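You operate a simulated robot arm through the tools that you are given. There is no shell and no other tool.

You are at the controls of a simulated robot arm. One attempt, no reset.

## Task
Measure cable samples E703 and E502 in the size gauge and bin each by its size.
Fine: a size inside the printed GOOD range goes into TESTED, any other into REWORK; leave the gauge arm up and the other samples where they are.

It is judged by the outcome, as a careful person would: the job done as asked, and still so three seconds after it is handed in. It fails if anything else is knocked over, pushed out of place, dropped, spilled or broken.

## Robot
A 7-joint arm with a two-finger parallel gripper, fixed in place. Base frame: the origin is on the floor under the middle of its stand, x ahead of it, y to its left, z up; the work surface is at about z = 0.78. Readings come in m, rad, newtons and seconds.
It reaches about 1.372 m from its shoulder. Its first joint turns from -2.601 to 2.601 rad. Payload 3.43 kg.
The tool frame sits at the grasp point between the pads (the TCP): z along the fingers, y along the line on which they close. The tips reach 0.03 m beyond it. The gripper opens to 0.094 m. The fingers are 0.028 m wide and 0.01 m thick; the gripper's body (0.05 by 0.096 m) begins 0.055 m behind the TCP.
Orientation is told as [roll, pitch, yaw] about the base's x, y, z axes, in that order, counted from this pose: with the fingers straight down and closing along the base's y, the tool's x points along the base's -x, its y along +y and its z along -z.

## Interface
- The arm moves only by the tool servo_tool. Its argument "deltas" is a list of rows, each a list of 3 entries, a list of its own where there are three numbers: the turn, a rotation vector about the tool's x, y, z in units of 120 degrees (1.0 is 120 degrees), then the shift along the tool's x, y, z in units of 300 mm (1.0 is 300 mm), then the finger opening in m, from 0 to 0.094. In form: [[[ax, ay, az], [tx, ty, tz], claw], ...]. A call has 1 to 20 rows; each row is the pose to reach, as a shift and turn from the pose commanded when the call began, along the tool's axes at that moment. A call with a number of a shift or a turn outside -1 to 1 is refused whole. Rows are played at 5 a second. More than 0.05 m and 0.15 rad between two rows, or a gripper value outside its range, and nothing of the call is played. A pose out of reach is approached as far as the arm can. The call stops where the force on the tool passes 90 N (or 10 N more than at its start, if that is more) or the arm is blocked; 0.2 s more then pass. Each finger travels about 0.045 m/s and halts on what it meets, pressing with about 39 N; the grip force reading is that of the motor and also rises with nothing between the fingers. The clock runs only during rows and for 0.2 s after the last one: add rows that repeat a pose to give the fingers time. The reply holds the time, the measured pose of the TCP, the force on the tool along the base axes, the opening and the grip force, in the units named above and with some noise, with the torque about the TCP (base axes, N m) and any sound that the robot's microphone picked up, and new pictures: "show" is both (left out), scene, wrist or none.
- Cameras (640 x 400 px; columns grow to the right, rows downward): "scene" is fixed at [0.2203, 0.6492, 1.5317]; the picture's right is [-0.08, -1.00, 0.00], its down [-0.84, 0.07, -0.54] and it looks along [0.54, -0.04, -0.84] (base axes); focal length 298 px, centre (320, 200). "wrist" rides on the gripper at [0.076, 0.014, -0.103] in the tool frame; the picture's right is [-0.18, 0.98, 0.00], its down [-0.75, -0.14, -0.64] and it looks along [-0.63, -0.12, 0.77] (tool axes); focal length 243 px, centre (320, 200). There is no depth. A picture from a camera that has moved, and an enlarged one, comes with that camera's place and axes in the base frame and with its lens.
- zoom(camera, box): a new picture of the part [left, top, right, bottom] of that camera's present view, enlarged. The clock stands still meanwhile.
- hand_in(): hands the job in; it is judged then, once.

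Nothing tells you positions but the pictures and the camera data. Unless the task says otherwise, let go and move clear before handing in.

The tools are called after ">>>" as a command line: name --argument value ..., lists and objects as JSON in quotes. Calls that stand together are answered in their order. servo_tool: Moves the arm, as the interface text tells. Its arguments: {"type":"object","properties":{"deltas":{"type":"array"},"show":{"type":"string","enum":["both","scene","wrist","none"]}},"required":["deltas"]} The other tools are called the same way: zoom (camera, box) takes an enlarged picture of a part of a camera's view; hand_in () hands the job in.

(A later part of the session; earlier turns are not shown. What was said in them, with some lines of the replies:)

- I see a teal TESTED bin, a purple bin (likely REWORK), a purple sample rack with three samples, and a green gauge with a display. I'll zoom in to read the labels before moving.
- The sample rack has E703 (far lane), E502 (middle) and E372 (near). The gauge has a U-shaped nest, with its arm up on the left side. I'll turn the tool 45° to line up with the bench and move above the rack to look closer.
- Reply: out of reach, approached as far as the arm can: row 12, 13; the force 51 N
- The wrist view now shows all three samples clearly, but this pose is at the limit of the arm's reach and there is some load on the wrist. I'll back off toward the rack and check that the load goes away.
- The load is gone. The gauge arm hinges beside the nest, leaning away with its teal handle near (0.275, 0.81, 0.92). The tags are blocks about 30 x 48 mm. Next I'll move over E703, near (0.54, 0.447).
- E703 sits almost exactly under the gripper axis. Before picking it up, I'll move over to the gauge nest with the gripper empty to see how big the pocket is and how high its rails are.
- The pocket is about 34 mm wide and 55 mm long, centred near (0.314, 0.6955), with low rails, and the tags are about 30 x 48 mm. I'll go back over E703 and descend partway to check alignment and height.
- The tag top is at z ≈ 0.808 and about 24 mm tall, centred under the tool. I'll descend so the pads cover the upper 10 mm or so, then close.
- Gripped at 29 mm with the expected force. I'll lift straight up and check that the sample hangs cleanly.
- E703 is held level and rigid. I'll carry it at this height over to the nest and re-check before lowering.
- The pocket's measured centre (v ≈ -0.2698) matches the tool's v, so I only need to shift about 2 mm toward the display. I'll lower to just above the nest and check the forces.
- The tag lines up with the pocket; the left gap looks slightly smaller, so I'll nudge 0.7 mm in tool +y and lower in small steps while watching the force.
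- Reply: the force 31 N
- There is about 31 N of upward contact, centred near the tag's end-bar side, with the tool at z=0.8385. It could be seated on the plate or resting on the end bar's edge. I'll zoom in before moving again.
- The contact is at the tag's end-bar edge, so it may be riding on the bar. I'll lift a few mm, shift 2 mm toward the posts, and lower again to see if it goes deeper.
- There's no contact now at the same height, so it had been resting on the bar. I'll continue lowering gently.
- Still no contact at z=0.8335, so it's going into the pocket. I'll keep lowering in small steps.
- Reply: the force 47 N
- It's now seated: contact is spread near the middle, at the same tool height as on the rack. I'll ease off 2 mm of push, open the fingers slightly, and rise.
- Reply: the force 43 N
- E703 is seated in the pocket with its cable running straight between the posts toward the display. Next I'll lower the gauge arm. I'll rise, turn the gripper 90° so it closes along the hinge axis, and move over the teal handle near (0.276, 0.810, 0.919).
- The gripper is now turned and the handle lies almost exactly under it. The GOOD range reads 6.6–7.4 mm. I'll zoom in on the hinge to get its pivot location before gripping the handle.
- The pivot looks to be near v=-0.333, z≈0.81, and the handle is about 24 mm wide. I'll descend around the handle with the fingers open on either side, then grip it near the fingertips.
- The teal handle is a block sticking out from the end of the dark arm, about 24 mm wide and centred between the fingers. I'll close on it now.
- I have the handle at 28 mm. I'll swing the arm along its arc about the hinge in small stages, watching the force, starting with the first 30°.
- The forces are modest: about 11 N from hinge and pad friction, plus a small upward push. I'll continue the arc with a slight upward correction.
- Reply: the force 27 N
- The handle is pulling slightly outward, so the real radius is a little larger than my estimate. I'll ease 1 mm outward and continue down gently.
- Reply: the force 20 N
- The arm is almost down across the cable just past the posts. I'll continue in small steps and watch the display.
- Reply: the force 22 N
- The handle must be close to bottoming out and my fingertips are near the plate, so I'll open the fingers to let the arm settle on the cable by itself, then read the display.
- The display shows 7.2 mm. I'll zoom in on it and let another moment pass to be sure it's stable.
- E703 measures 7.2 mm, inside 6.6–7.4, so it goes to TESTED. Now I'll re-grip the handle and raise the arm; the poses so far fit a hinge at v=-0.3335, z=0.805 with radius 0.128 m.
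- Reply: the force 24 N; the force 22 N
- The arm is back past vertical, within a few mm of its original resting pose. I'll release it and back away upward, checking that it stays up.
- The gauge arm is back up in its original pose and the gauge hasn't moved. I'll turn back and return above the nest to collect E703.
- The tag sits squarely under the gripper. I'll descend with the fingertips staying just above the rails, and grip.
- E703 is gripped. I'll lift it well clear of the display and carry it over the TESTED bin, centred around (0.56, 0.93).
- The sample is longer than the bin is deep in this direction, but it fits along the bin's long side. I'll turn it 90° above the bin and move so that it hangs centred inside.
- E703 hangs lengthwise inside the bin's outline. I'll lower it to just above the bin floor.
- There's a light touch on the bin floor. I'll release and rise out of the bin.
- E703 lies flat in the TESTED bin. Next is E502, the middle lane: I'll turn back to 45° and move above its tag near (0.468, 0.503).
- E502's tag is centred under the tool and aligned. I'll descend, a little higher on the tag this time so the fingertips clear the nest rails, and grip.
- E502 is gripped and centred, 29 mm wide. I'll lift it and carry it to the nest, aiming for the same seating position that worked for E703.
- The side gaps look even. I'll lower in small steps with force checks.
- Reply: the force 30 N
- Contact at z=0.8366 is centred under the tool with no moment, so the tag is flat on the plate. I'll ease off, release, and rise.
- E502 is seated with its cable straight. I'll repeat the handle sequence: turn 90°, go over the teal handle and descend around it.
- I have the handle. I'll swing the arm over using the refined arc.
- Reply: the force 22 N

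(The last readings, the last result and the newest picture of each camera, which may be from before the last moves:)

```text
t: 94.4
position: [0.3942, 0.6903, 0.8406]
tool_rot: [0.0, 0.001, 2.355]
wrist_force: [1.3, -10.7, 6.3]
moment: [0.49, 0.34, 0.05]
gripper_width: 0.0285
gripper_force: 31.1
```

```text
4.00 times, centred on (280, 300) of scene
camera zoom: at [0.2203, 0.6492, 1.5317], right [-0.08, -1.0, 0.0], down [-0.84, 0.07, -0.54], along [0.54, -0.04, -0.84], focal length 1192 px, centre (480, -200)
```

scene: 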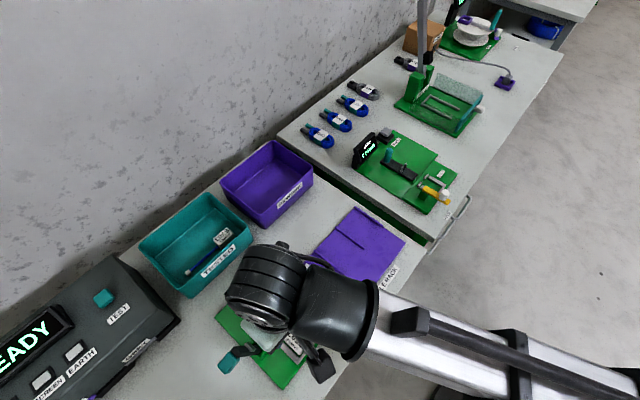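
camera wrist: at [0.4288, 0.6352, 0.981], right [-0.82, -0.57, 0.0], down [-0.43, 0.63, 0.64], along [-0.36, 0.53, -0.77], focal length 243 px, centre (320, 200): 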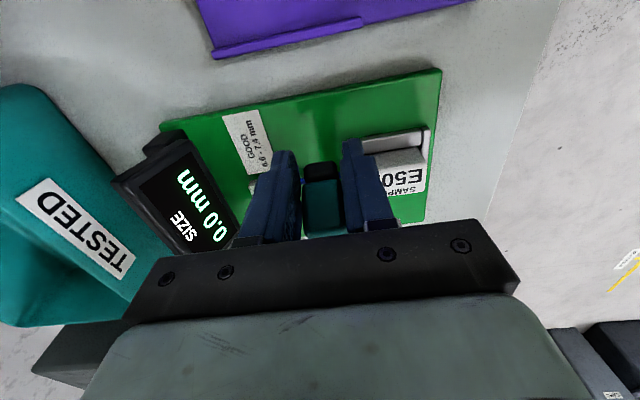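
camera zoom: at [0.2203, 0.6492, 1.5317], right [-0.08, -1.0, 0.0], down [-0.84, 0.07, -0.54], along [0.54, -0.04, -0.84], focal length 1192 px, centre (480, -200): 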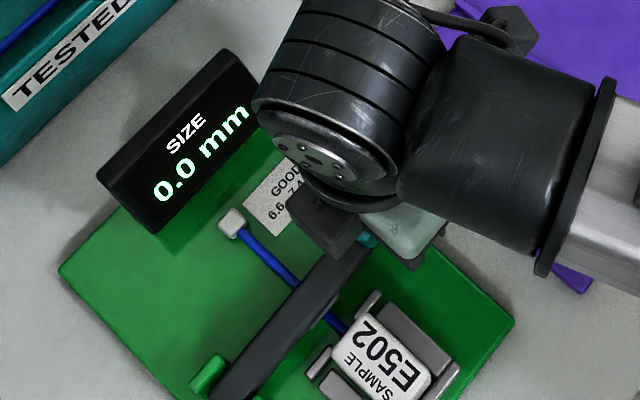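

The arm is nearly on the cable. I'll go a few mm lower to the same release height as before, then let go.

>>> servo_tool --deltas '[[[0, 0, 0], [0.003, 0, 0.008], 0.015], [[0, 0, 0], [0.005, 0, 0.016], 0.015], [[0, 0, 0], [0.007, 0, 0.0225], 0.015], [[0, 0, 0], [0.007, 0, 0.0225], 0.015]]' --show "none"

>>> servo_tool --deltas '[[[0, 0, 0], [0, 0, 0], 0.035], [[0, 0, 0], [0, 0, 0], 0.05], [[0, 0, 0], [0, 0, 0], 0.05], [[0, 0, 0], [0, 0, 0], 0.05], [[0, 0, 0], [0, 0, 0], 0.05], [[0, 0, 0], [0, 0, 0], 0.05]]' --show "wrist"

>>> zoom --camera "scene" --box '[245, 260, 305, 310]'

>>> zoom --camera "scene" --box '[230, 250, 330, 350]'

```text
t: 95.4
position: [0.3969, 0.6891, 0.8352]
tool_rot: [0.001, -0.002, 2.359]
wrist_force: [-6.2, -2.3, 11.4]
moment: [1.08, 1.08, 0.07]
gripper_width: 0.0282
gripper_force: 45.4
```

```text
t: 96.8
position: [0.3974, 0.6891, 0.8353]
tool_rot: [0.0, 0.001, 2.357]
wrist_force: [0.0, -0.3, 0.4]
moment: [0.01, 0.0, 0.03]
gripper_width: 0.0501
gripper_force: 0.1
camera wrist: at [0.4402, 0.6244, 0.9363], right [-0.82, -0.57, 0.0], down [-0.43, 0.63, 0.64], along [-0.36, 0.53, -0.77], focal length 243 px, centre (320, 200)
```

wrist: 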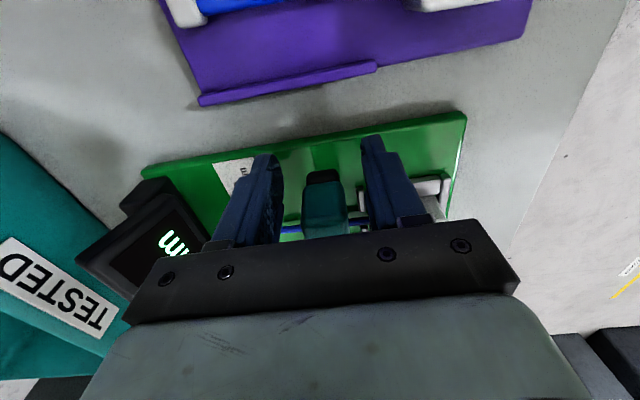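

```text
8.00 times, centred on (275, 285) of scene
camera zoom: at [0.2203, 0.6492, 1.5317], right [-0.08, -1.0, 0.0], down [-0.84, 0.07, -0.54], along [0.54, -0.04, -0.84], focal length 2383 px, centre (680, -480)
```

zoom: 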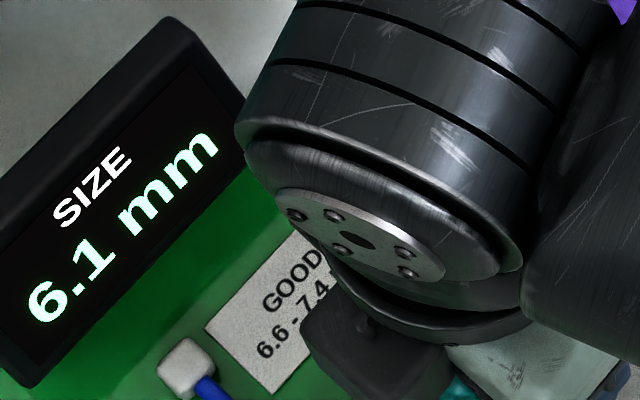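

```text
4.00 times, centred on (280, 300) of scene
camera zoom: at [0.2203, 0.6492, 1.5317], right [-0.08, -1.0, 0.0], down [-0.84, 0.07, -0.54], along [0.54, -0.04, -0.84], focal length 1192 px, centre (480, -200)
```

zoom: 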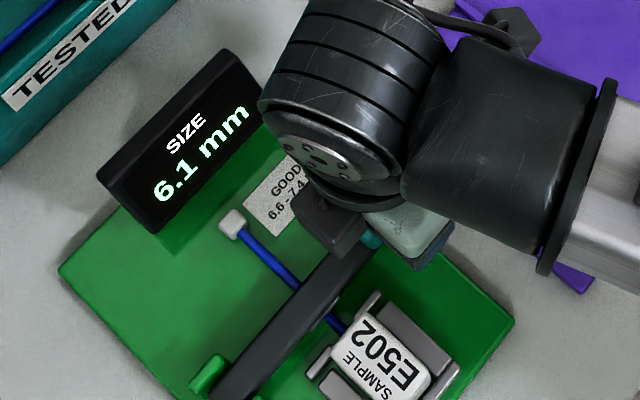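

E502 reads 6.1 mm, below 6.6, so it goes to REWORK. I'll re-grip the handle, confirm the reading once more, and raise the arm.

>>> servo_tool --deltas '[[[0, 0, 0], [0, 0, 0], 0.035], [[0, 0, 0], [0, 0, 0], 0.02], [[0, 0, 0], [0, 0, 0], 0.015], [[0, 0, 0], [0, 0, 0], 0.015]]' --show "none"

>>> zoom --camera "scene" --box '[245, 260, 305, 310]'

```text
t: 97.8
position: [0.3976, 0.6899, 0.8336]
tool_rot: [0.001, 0.001, 2.356]
wrist_force: [-3.2, -3.3, -0.8]
moment: [0.0, -0.07, 0.05]
gripper_width: 0.0281
gripper_force: 44.5
```

```text
8.00 times, centred on (275, 285) of scene
camera zoom: at [0.2203, 0.6492, 1.5317], right [-0.08, -1.0, 0.0], down [-0.84, 0.07, -0.54], along [0.54, -0.04, -0.84], focal length 2383 px, centre (680, -480)
```

zoom: 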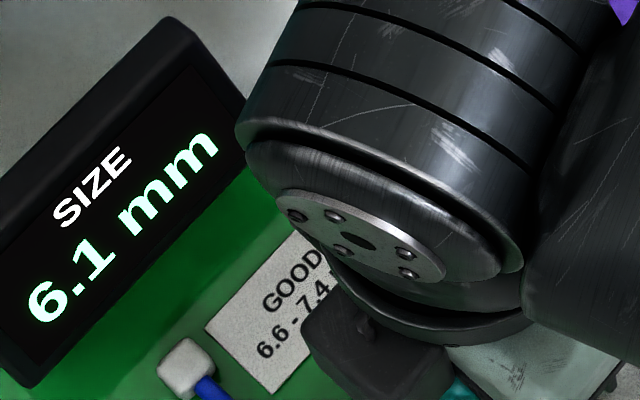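

The reading stays at 6.1 mm, so E502 is REWORK. Raising the arm now.

>>> servo_tool --deltas '[[[0, 0, 0], [-0.008, 0, -0.036], 0.015], [[0, 0, 0], [-0.0193, 0, -0.0713], 0.015], [[0, 0, 0], [-0.0333, 0, -0.106], 0.015], [[0, 0, 0], [-0.0507, 0, -0.1393], 0.015]]' --show "none"

```text
t: 98.8
position: [0.3852, 0.6999, 0.8757]
tool_rot: [0.003, 0.0, 2.357]
wrist_force: [-14.0, 4.2, -21.3]
moment: [-0.98, -1.06, 0.13]
gripper_width: 0.0282
gripper_force: 45.8
```

>>> servo_tool --deltas '[[[0, 0, 0], [-0.0243, 0.001, -0.0283], 0.015], [[0, 0, 0], [-0.0467, 0.001, -0.0577], 0.015], [[0, 0, 0], [-0.0717, 0.001, -0.085], 0.015], [[0, 0, 0], [-0.099, 0.001, -0.11], 0.015]]' --show "none"

>>> servo_tool --deltas '[[[0, 0, 0], [-0.03, 0.001, -0.021], 0.015], [[0, 0, 0], [-0.061, 0.001, -0.041], 0.015], [[0, 0, 0], [-0.0937, 0.001, -0.0577], 0.015], [[0, 0, 0], [-0.1277, 0.001, -0.072], 0.015]]' --show "none"

```text
t: 99.8
position: [0.367, 0.7196, 0.9076]
tool_rot: [0.0, 0.003, 2.356]
wrist_force: [-0.1, -8.2, -12.3]
moment: [-0.94, -1.01, 0.14]
gripper_width: 0.028
gripper_force: 45.4
```

```text
t: 100.8
position: [0.3381, 0.748, 0.929]
tool_rot: [-0.001, 0.001, 2.356]
wrist_force: [-0.2, -6.3, -20.9]
moment: [-0.96, -1.01, 0.07]
gripper_width: 0.0281
gripper_force: 45.5
```

>>> servo_tool --deltas '[[[0, 0, 0], [-0.035, 0.001, -0.008], 0.015], [[0, 0, 0], [-0.071, 0.001, -0.016], 0.015], [[0, 0, 0], [-0.1077, 0.001, -0.0207], 0.015], [[0, 0, 0], [-0.1447, 0.001, -0.0223], 0.015]]' --show "none"

>>> servo_tool --deltas '[[[0, 0, 0], [-0.037, 0, 0.0017], 0.015], [[0, 0, 0], [-0.0737, 0, 0.0063], 0.015], [[0, 0, 0], [-0.1097, 0, 0.0143], 0.015], [[0, 0, 0], [-0.1307, 0, 0.02], 0.015]]' --show "wrist"

```text
t: 101.8
position: [0.3074, 0.78, 0.9386]
tool_rot: [-0.001, -0.005, 2.358]
wrist_force: [-1.0, -0.7, 4.0]
moment: [-0.2, 0.13, -0.1]
gripper_width: 0.0285
gripper_force: 22.9
```

```text
t: 102.8
position: [0.2807, 0.8056, 0.9306]
tool_rot: [-0.002, 0.002, 2.357]
wrist_force: [10.2, -2.5, 8.2]
moment: [-0.99, -0.97, 0.07]
gripper_width: 0.0285
gripper_force: 45.3
camera wrist: at [0.323, 0.7408, 1.0332], right [-0.83, -0.56, 0.0], down [-0.43, 0.63, 0.64], along [-0.36, 0.53, -0.77], focal length 243 px, centre (320, 200)
```

wrist: 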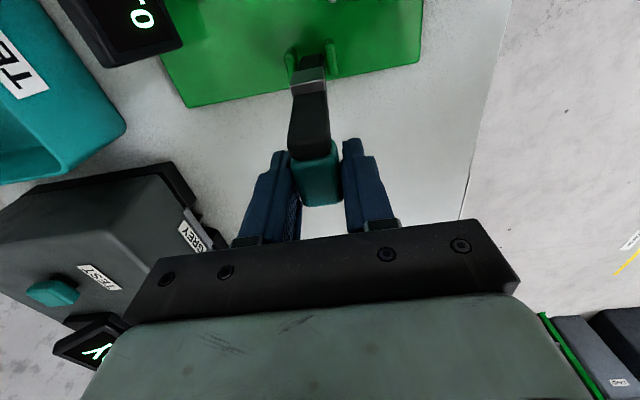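

>>> servo_tool --deltas '[[[0, 0, 0], [-0.01, 0, 0.003], 0.015], [[0, 0, 0], [-0.016, 0, 0.006], 0.015], [[0, 0, 0], [-0.016, 0, 0.006], 0.03], [[0, 0, 0], [-0.016, 0, 0.006], 0.05], [[0, 0, 0], [-0.016, 0, 0.006], 0.06], [[0, 0, 0], [-0.016, 0, 0.006], 0.06]]' --show "none"

>>> servo_tool --deltas '[[[0, 0, 0], [0, 0, -0.1], 0.06], [[0, 0, 0], [0, 0, -0.2], 0.06], [[0, 0, 0], [0, 0, -0.3], 0.06], [[0, 0, 0], [0, 0, -0.333], 0.06], [[0, 0, 0], [0, 0, -0.333], 0.06]]'

>>> zoom --camera "wrist" --box '[220, 40, 420, 200]'

```text
t: 104.2
position: [0.2762, 0.809, 0.9297]
tool_rot: [-0.001, -0.001, 2.357]
wrist_force: [-0.8, 0.3, 0.7]
moment: [-0.03, -0.02, 0.0]
gripper_width: 0.0601
gripper_force: 0.1
```

```text
t: 105.4
position: [0.2758, 0.808, 1.0284]
tool_rot: [0.0, 0.001, 2.356]
wrist_force: [-0.7, 0.7, -0.3]
moment: [0.01, -0.02, 0.0]
gripper_width: 0.0601
gripper_force: 0.0
camera wrist: at [0.3189, 0.7444, 1.1315], right [-0.82, -0.57, 0.0], down [-0.43, 0.63, 0.64], along [-0.36, 0.53, -0.77], focal length 243 px, centre (320, 200)
```

scene: 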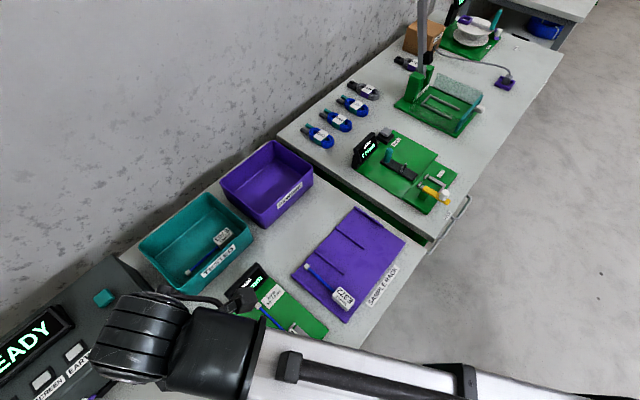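
wrist: 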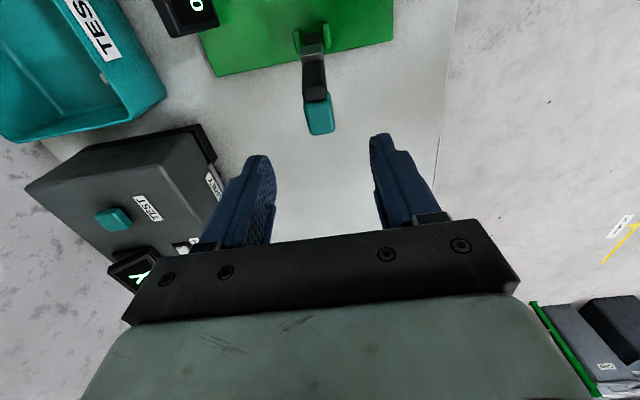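

```text
2.50 times, centred on (320, 120) of wrist
camera zoom: at [0.3189, 0.7444, 1.1315], right [-0.82, -0.57, 0.0], down [-0.43, 0.63, 0.64], along [-0.36, 0.53, -0.77], focal length 606 px, centre (320, 400)
```

zoom: 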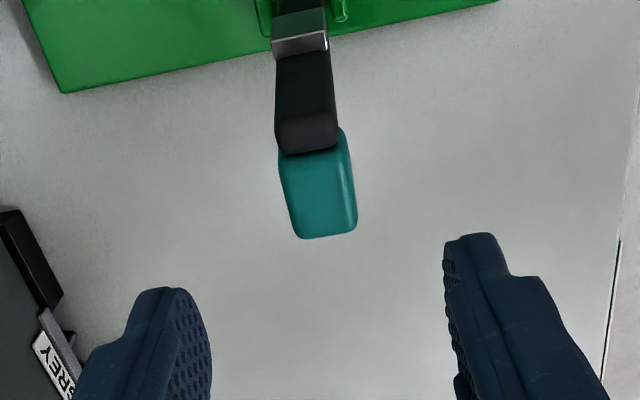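

The arm is up again and resting as it was at the start. I'll return over the nest for E502.

>>> servo_tool --deltas '[[[0, 0, 0.0625], [0.0296, 0.0142, 0], 0.05], [[0, 0, 0.125], [0.0591, 0.0283, 0], 0.05], [[0, 0, 0.1875], [0.0887, 0.0425, 0], 0.05], [[0, 0, 0.25], [0.1182, 0.0567, 0], 0.05], [[0, 0, 0.3125], [0.1478, 0.0708, 0], 0.05], [[0, 0, 0.375], [0.1773, 0.085, 0], 0.05], [[0, 0, 0.4375], [0.2069, 0.0992, 0], 0.05], [[0, 0, 0.5], [0.2365, 0.1133, 0], 0.05], [[0, 0, 0.5625], [0.266, 0.1275, 0], 0.05], [[0, 0, 0.625], [0.2956, 0.1417, 0], 0.05], [[0, 0, 0.6875], [0.3251, 0.1558, 0], 0.05], [[0, 0, 0.75], [0.3547, 0.17, 0], 0.05], [[0, 0, 0.75], [0.3547, 0.17, 0], 0.05]]' --show "none"

>>> servo_tool --deltas '[[[0, 0, 0], [0, 0, 0.1], 0.05], [[0, 0, 0], [0, 0, 0.2], 0.05], [[0, 0, 0], [0, 0, 0.3], 0.05], [[0, 0, 0], [0, 0, 0.4], 0.05], [[0, 0, 0], [0, 0, 0.4], 0.05]]' --show "wrist"

>>> zoom --camera "wrist" --box '[220, 40, 420, 200]'

```text
t: 108.2
position: [0.3148, 0.6977, 1.0287]
tool_rot: [0.001, 0.0, 0.784]
wrist_force: [-0.8, 0.2, 0.3]
moment: [0.02, 0.04, -0.03]
gripper_width: 0.05
gripper_force: 0.1
```

```text
t: 109.4
position: [0.3159, 0.6981, 0.9099]
tool_rot: [0.0, 0.0, 0.786]
wrist_force: [-0.5, 0.5, 0.6]
moment: [-0.01, -0.01, 0.0]
gripper_width: 0.0502
gripper_force: 0.1
camera wrist: at [0.2506, 0.6531, 1.0117], right [-0.57, 0.82, 0.0], down [0.63, 0.43, 0.64], along [0.53, 0.36, -0.77], focal length 243 px, centre (320, 200)
```

wrist: 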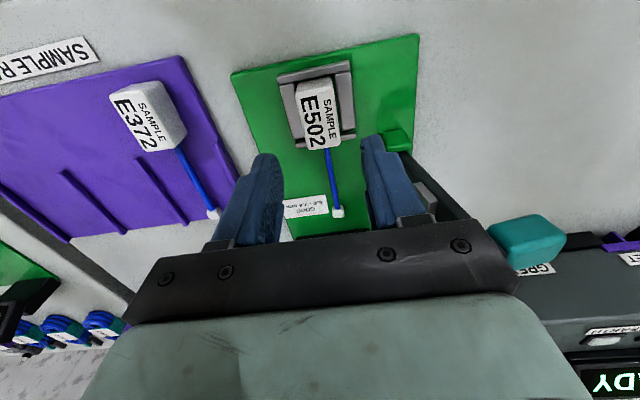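

```text
2.50 times, centred on (320, 120) of wrist
camera zoom: at [0.2506, 0.6531, 1.0117], right [-0.57, 0.82, 0.0], down [0.63, 0.43, 0.64], along [0.53, 0.36, -0.77], focal length 606 px, centre (320, 400)
```

zoom: 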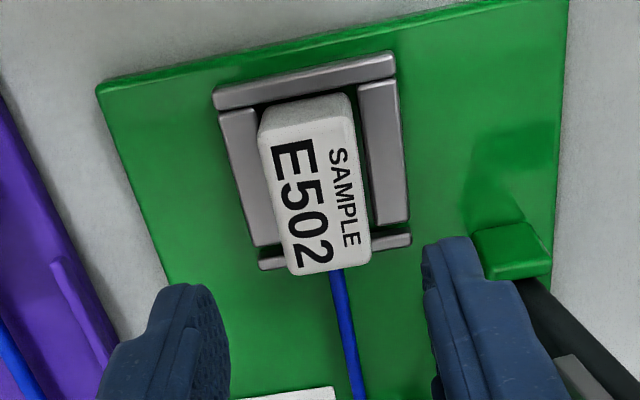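

E502 is under the gripper. I'll descend, grip and lift.

>>> servo_tool --deltas '[[[0, 0, 0], [0, 0, 0.08], 0.05], [[0, 0, 0], [0, 0, 0.16], 0.05], [[0, 0, 0], [0, 0, 0.22], 0.05], [[0, 0, 0], [0, 0, 0.248], 0.05], [[0, 0, 0], [0, 0, 0.248], 0.05], [[0, 0, 0], [0, 0, 0.248], 0.03], [[0, 0, 0], [0, 0, 0.248], 0.02], [[0, 0, 0], [0, 0, 0.248], 0.02]]' --show "none"

>>> servo_tool --deltas '[[[0, 0, 0], [0, 0, -0.1], 0.02], [[0, 0, 0], [0, 0, -0.23], 0.02], [[0, 0, 0], [0, 0, -0.36], 0.02], [[0, 0, 0], [0, 0, -0.5], 0.02], [[0, 0, 0], [0, 0, -0.5], 0.02]]'

```text
t: 111.2
position: [0.3165, 0.6968, 0.8346]
tool_rot: [0.0, 0.0, 0.786]
wrist_force: [0.0, -0.3, 0.5]
moment: [0.0, 0.02, -0.05]
gripper_width: 0.0292
gripper_force: 38.8
```

```text
t: 112.4
position: [0.3152, 0.6962, 0.9852]
tool_rot: [0.001, 0.0, 0.784]
wrist_force: [-0.5, -0.3, -1.2]
moment: [-0.02, 0.02, 0.01]
gripper_width: 0.0291
gripper_force: 39.1
camera wrist: at [0.2499, 0.6516, 1.0869], right [-0.57, 0.82, 0.0], down [0.63, 0.43, 0.64], along [0.53, 0.36, -0.77], focal length 243 px, centre (320, 200)
```

scene: 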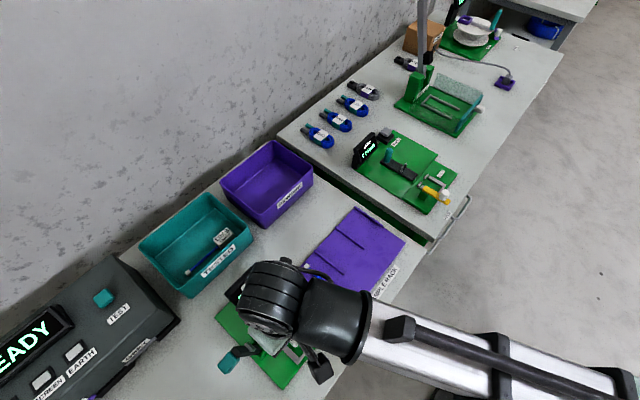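
wrist: 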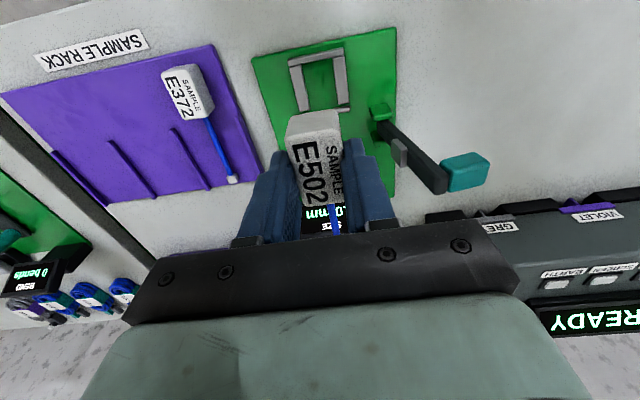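

E502 is lifted. I'll carry it over to the REWORK bin, centred near u=1.06 and v=0, turning it 90° on the way so it lies along the bin's long side.

>>> servo_tool --deltas '[[[0, 0, 0], [-0.0821, -0.0751, 0], 0.02], [[0, 0, 0], [-0.1643, -0.1503, 0], 0.02], [[0, 0, 0], [-0.2464, -0.2254, 0], 0.02], [[0, 0, 0], [-0.3286, -0.3006, 0], 0.02], [[0, 0, 0], [-0.4107, -0.3757, 0], 0.02], [[0, 0, 0], [-0.4929, -0.4509, 0], 0.02], [[0, 0, 0], [-0.575, -0.526, 0], 0.02], [[0, 0, 0], [-0.575, -0.526, 0], 0.02]]' --show "none"

>>> servo_tool --deltas '[[[0, 0, -0.0625], [-0.0479, -0.0438, 0], 0.02], [[0, 0, -0.125], [-0.0958, -0.0877, 0], 0.02], [[0, 0, -0.1875], [-0.1438, -0.1315, 0], 0.02], [[0, 0, -0.25], [-0.1917, -0.1753, 0], 0.02], [[0, 0, -0.3125], [-0.2396, -0.2192, 0], 0.02], [[0, 0, -0.375], [-0.2875, -0.263, 0], 0.02], [[0, 0, -0.4375], [-0.3354, -0.3068, 0], 0.02], [[0, 0, -0.5], [-0.3833, -0.3507, 0], 0.02], [[0, 0, -0.5625], [-0.4313, -0.3945, 0], 0.02], [[0, 0, -0.625], [-0.4792, -0.4383, 0], 0.02], [[0, 0, -0.6875], [-0.5271, -0.4822, 0], 0.02], [[0, 0, -0.75], [-0.575, -0.526, 0], 0.02], [[0, 0, -0.75], [-0.575, -0.526, 0], 0.02]]'

>>> zoom --camera "scene" --box '[180, 100, 360, 270]'

```text
t: 114.2
position: [0.55, 0.7069, 0.9854]
tool_rot: [0.001, 0.0, 0.786]
wrist_force: [0.0, -0.4, -1.0]
moment: [0.04, 0.0, 0.03]
gripper_width: 0.0291
gripper_force: 39.1
```

```text
t: 117.0
position: [0.7817, 0.7185, 0.9856]
tool_rot: [0.0, 0.001, 2.358]
wrist_force: [-0.7, 0.9, -1.1]
moment: [0.0, 0.02, -0.01]
gripper_width: 0.0291
gripper_force: 38.8
camera wrist: at [0.8259, 0.6535, 1.0875], right [-0.82, -0.57, 0.0], down [-0.43, 0.63, 0.64], along [-0.36, 0.53, -0.77], focal length 243 px, centre (320, 200)
```

scene: 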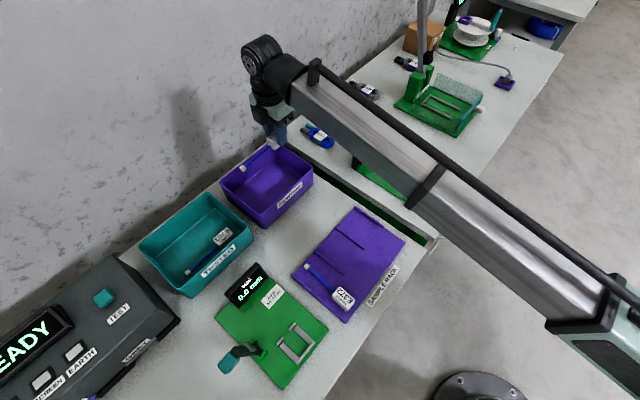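
wrist: 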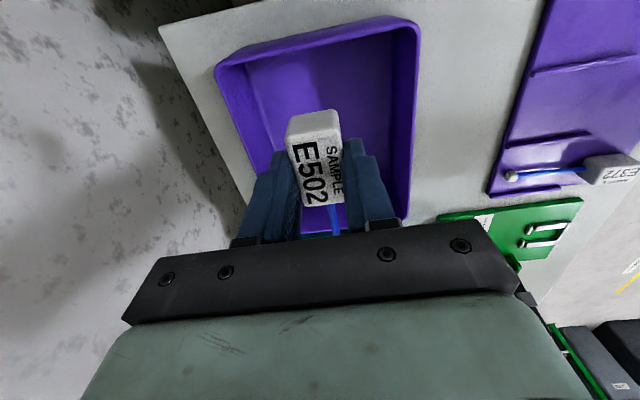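

```text
2.35 times, centred on (270, 185) of scene
camera zoom: at [0.2203, 0.6492, 1.5317], right [-0.08, -1.0, 0.0], down [-0.84, 0.07, -0.54], along [0.54, -0.04, -0.84], focal length 701 px, centre (438, 235)
```

zoom: 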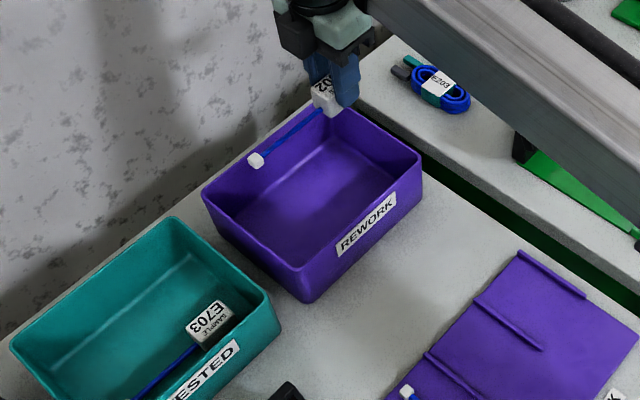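

E502 is correctly positioned above REWORK with roughly 11–12 mm margin at each end. I'll lower it into the bin.

>>> servo_tool --deltas '[[[0, 0, 0], [0, 0, 0.1], 0.02], [[0, 0, 0], [0, 0, 0.2], 0.02], [[0, 0, 0], [0, 0, 0.3], 0.02], [[0, 0, 0], [0, 0, 0.38], 0.02], [[0, 0, 0], [0, 0, 0.44], 0.02], [[0, 0, 0], [0, 0, 0.48], 0.02], [[0, 0, 0], [0, 0, 0.48], 0.02]]'

>>> zoom --camera "scene" --box '[180, 100, 360, 270]'

```text
t: 118.6
position: [0.7818, 0.7164, 0.84]
tool_rot: [0.001, 0.0, 2.356]
wrist_force: [-1.1, 0.0, -0.7]
moment: [0.03, 0.02, -0.01]
gripper_width: 0.029
gripper_force: 39.2
camera wrist: at [0.825, 0.6534, 0.9429], right [-0.82, -0.57, 0.0], down [-0.43, 0.63, 0.64], along [-0.36, 0.53, -0.77], focal length 243 px, centre (320, 200)
```

scene: 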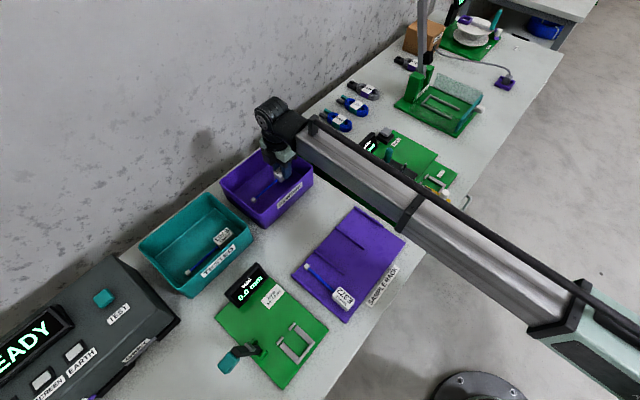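
wrist: 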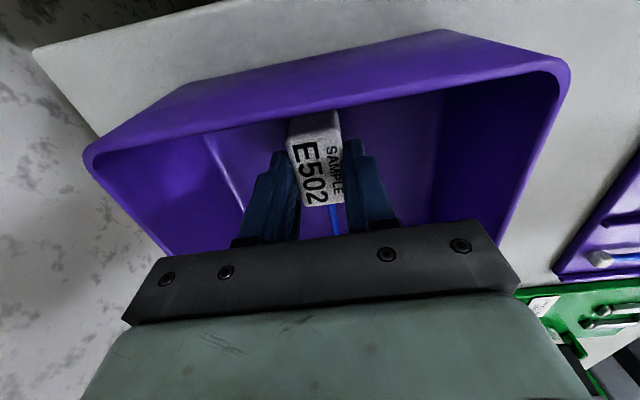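

```text
2.35 times, centred on (270, 185) of scene
camera zoom: at [0.2203, 0.6492, 1.5317], right [-0.08, -1.0, 0.0], down [-0.84, 0.07, -0.54], along [0.54, -0.04, -0.84], focal length 701 px, centre (438, 235)
```

zoom: 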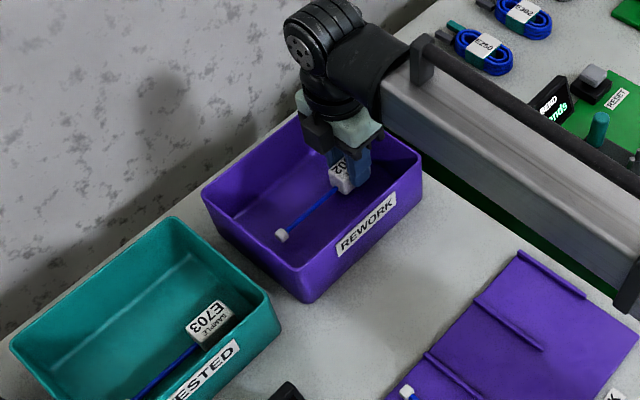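

>>> servo_tool --deltas '[[[0, 0, 0], [-0.0067, 0, 0.005], 0.02], [[0, 0, 0], [-0.0067, 0, 0.015], 0.02], [[0, 0, 0], [-0.0067, 0, 0.027], 0.02], [[0, 0, 0], [-0.0067, 0, 0.027], 0.02]]' --show "none"

>>> servo_tool --deltas '[[[0, 0, 0], [0, 0, 0.006], 0.02], [[0, 0, 0], [0, 0, 0.013], 0.02], [[0, 0, 0], [0, 0, 0.013], 0.02]]' --show "none"

```text
t: 119.6
position: [0.7813, 0.7199, 0.8335]
tool_rot: [0.0, 0.002, 2.356]
wrist_force: [0.1, -0.4, -1.0]
moment: [-0.02, -0.04, 0.0]
gripper_width: 0.0291
gripper_force: 39.1
```

```text
t: 120.4
position: [0.7814, 0.7192, 0.8274]
tool_rot: [0.0, 0.001, 2.356]
wrist_force: [-0.3, -0.1, -0.8]
moment: [0.01, 0.01, 0.0]
gripper_width: 0.029
gripper_force: 39.3
```

>>> servo_tool --deltas '[[[0, 0, 0], [0, 0, 0.005], 0.02], [[0, 0, 0], [0, 0, 0.01], 0.02], [[0, 0, 0], [0, 0, 0.01], 0.02]]' --show "none"

```text
t: 121.2
position: [0.781, 0.7207, 0.8262]
tool_rot: [-0.002, 0.001, 2.355]
wrist_force: [1.9, 0.5, 9.3]
moment: [0.05, 0.03, 0.02]
gripper_width: 0.0291
gripper_force: 39.6
```

There's a light touch on the REWORK bin floor. I'll release E502 and rise clear.

>>> servo_tool --deltas '[[[0, 0, 0], [0, 0, -0.003], 0.03], [[0, 0, 0], [0, 0, -0.003], 0.04], [[0, 0, 0], [0, 0, -0.003], 0.045], [[0, 0, 0], [0, 0, -0.003], 0.045]]' --show "none"

>>> servo_tool --deltas '[[[0, 0, 0], [0, 0, -0.1], 0.045], [[0, 0, 0], [0, 0, -0.23], 0.045], [[0, 0, 0], [0, 0, -0.36], 0.05], [[0, 0, 0], [0, 0, -0.5], 0.05], [[0, 0, 0], [0, 0, -0.64], 0.05], [[0, 0, 0], [0, 0, -0.78], 0.05], [[0, 0, 0], [0, 0, -0.78], 0.05]]'

>>> zoom --camera "scene" --box '[120, 130, 340, 310]'

>>> zoom --camera "scene" --box '[200, 190, 420, 400]'

```text
t: 122.2
position: [0.7816, 0.7196, 0.8269]
tool_rot: [0.001, 0.0, 2.358]
wrist_force: [0.2, 0.5, -0.8]
moment: [0.01, -0.01, 0.02]
gripper_width: 0.0449
gripper_force: 0.1
```

```text
t: 123.8
position: [0.7815, 0.7195, 1.0617]
tool_rot: [0.001, -0.001, 2.356]
wrist_force: [0.0, -0.2, 0.5]
moment: [-0.01, 0.01, 0.01]
gripper_width: 0.05
gripper_force: 0.1
camera wrist: at [0.8245, 0.6555, 1.1628], right [-0.82, -0.57, 0.0], down [-0.43, 0.63, 0.64], along [-0.36, 0.53, -0.77], focal length 243 px, centre (320, 200)
```

scene: 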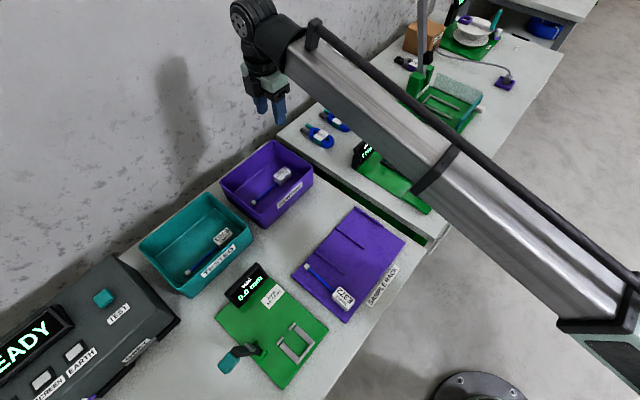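
wrist: 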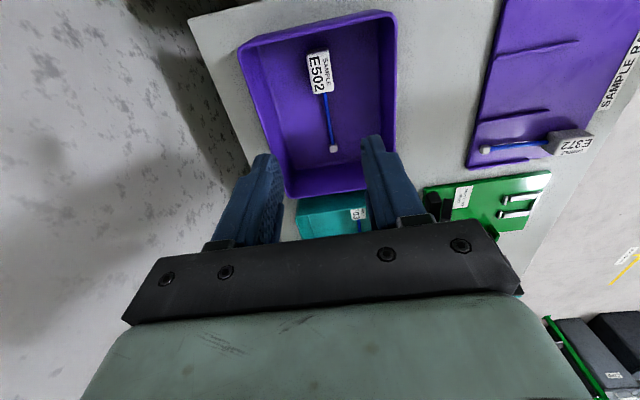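

```text
2.22 times, centred on (230, 220) of scene
camera zoom: at [0.2203, 0.6492, 1.5317], right [-0.08, -1.0, 0.0], down [-0.84, 0.07, -0.54], along [0.54, -0.04, -0.84], focal length 662 px, centre (520, 156)
```

zoom: 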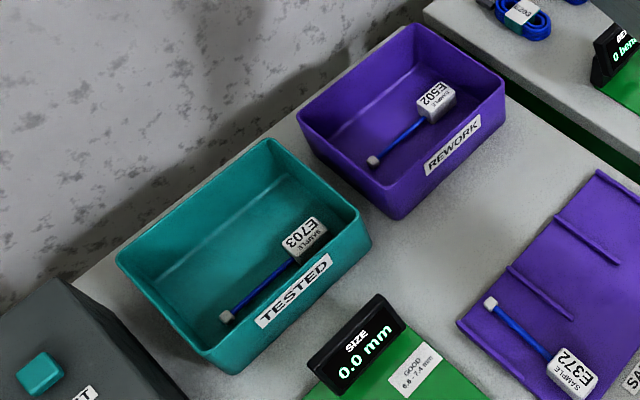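

```text
1.90 times, centred on (310, 295) of scene
camera zoom: at [0.2203, 0.6492, 1.5317], right [-0.08, -1.0, 0.0], down [-0.84, 0.07, -0.54], along [0.54, -0.04, -0.84], focal length 568 px, centre (339, 19)
```

zoom: 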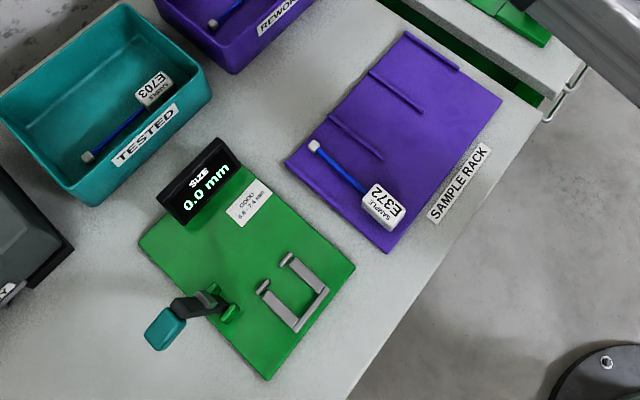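

Everything checks out:
- **E703 (7.2 mm):** flat in TESTED.
- **E502 (6.1 mm):** flat in REWORK.
- **Gauge:** arm up, nest empty, plate in the same place as at the start.
- **E372:** untouched on the rack.

The gripper is empty and clear, so I'm handing in.

>>> hand_in

```text
The job is handed in.
```

I measured both samples, binned them by size, and handed the job in.

| Sample | Size | GOOD range | Bin |
|---|---|---|---|
| E703 | 7.2 mm | 6.6–7.4 mm | TESTED |
| E502 | 6.1 mm | 6.6–7.4 mm | REWORK |

Both readings held steady when I checked the display a second time. The last pictures show each sample lying flat in its bin, the gauge arm up with the nest empty, and E372 still in its place on the rack. The gauge is also where it started, and the gripper is empty and clear of the bench.

While lowering E703 into the nest, it first caught on the nest's end bar with about 31 N of force. I lifted it, shifted it 2 mm and seated it properly before measuring.
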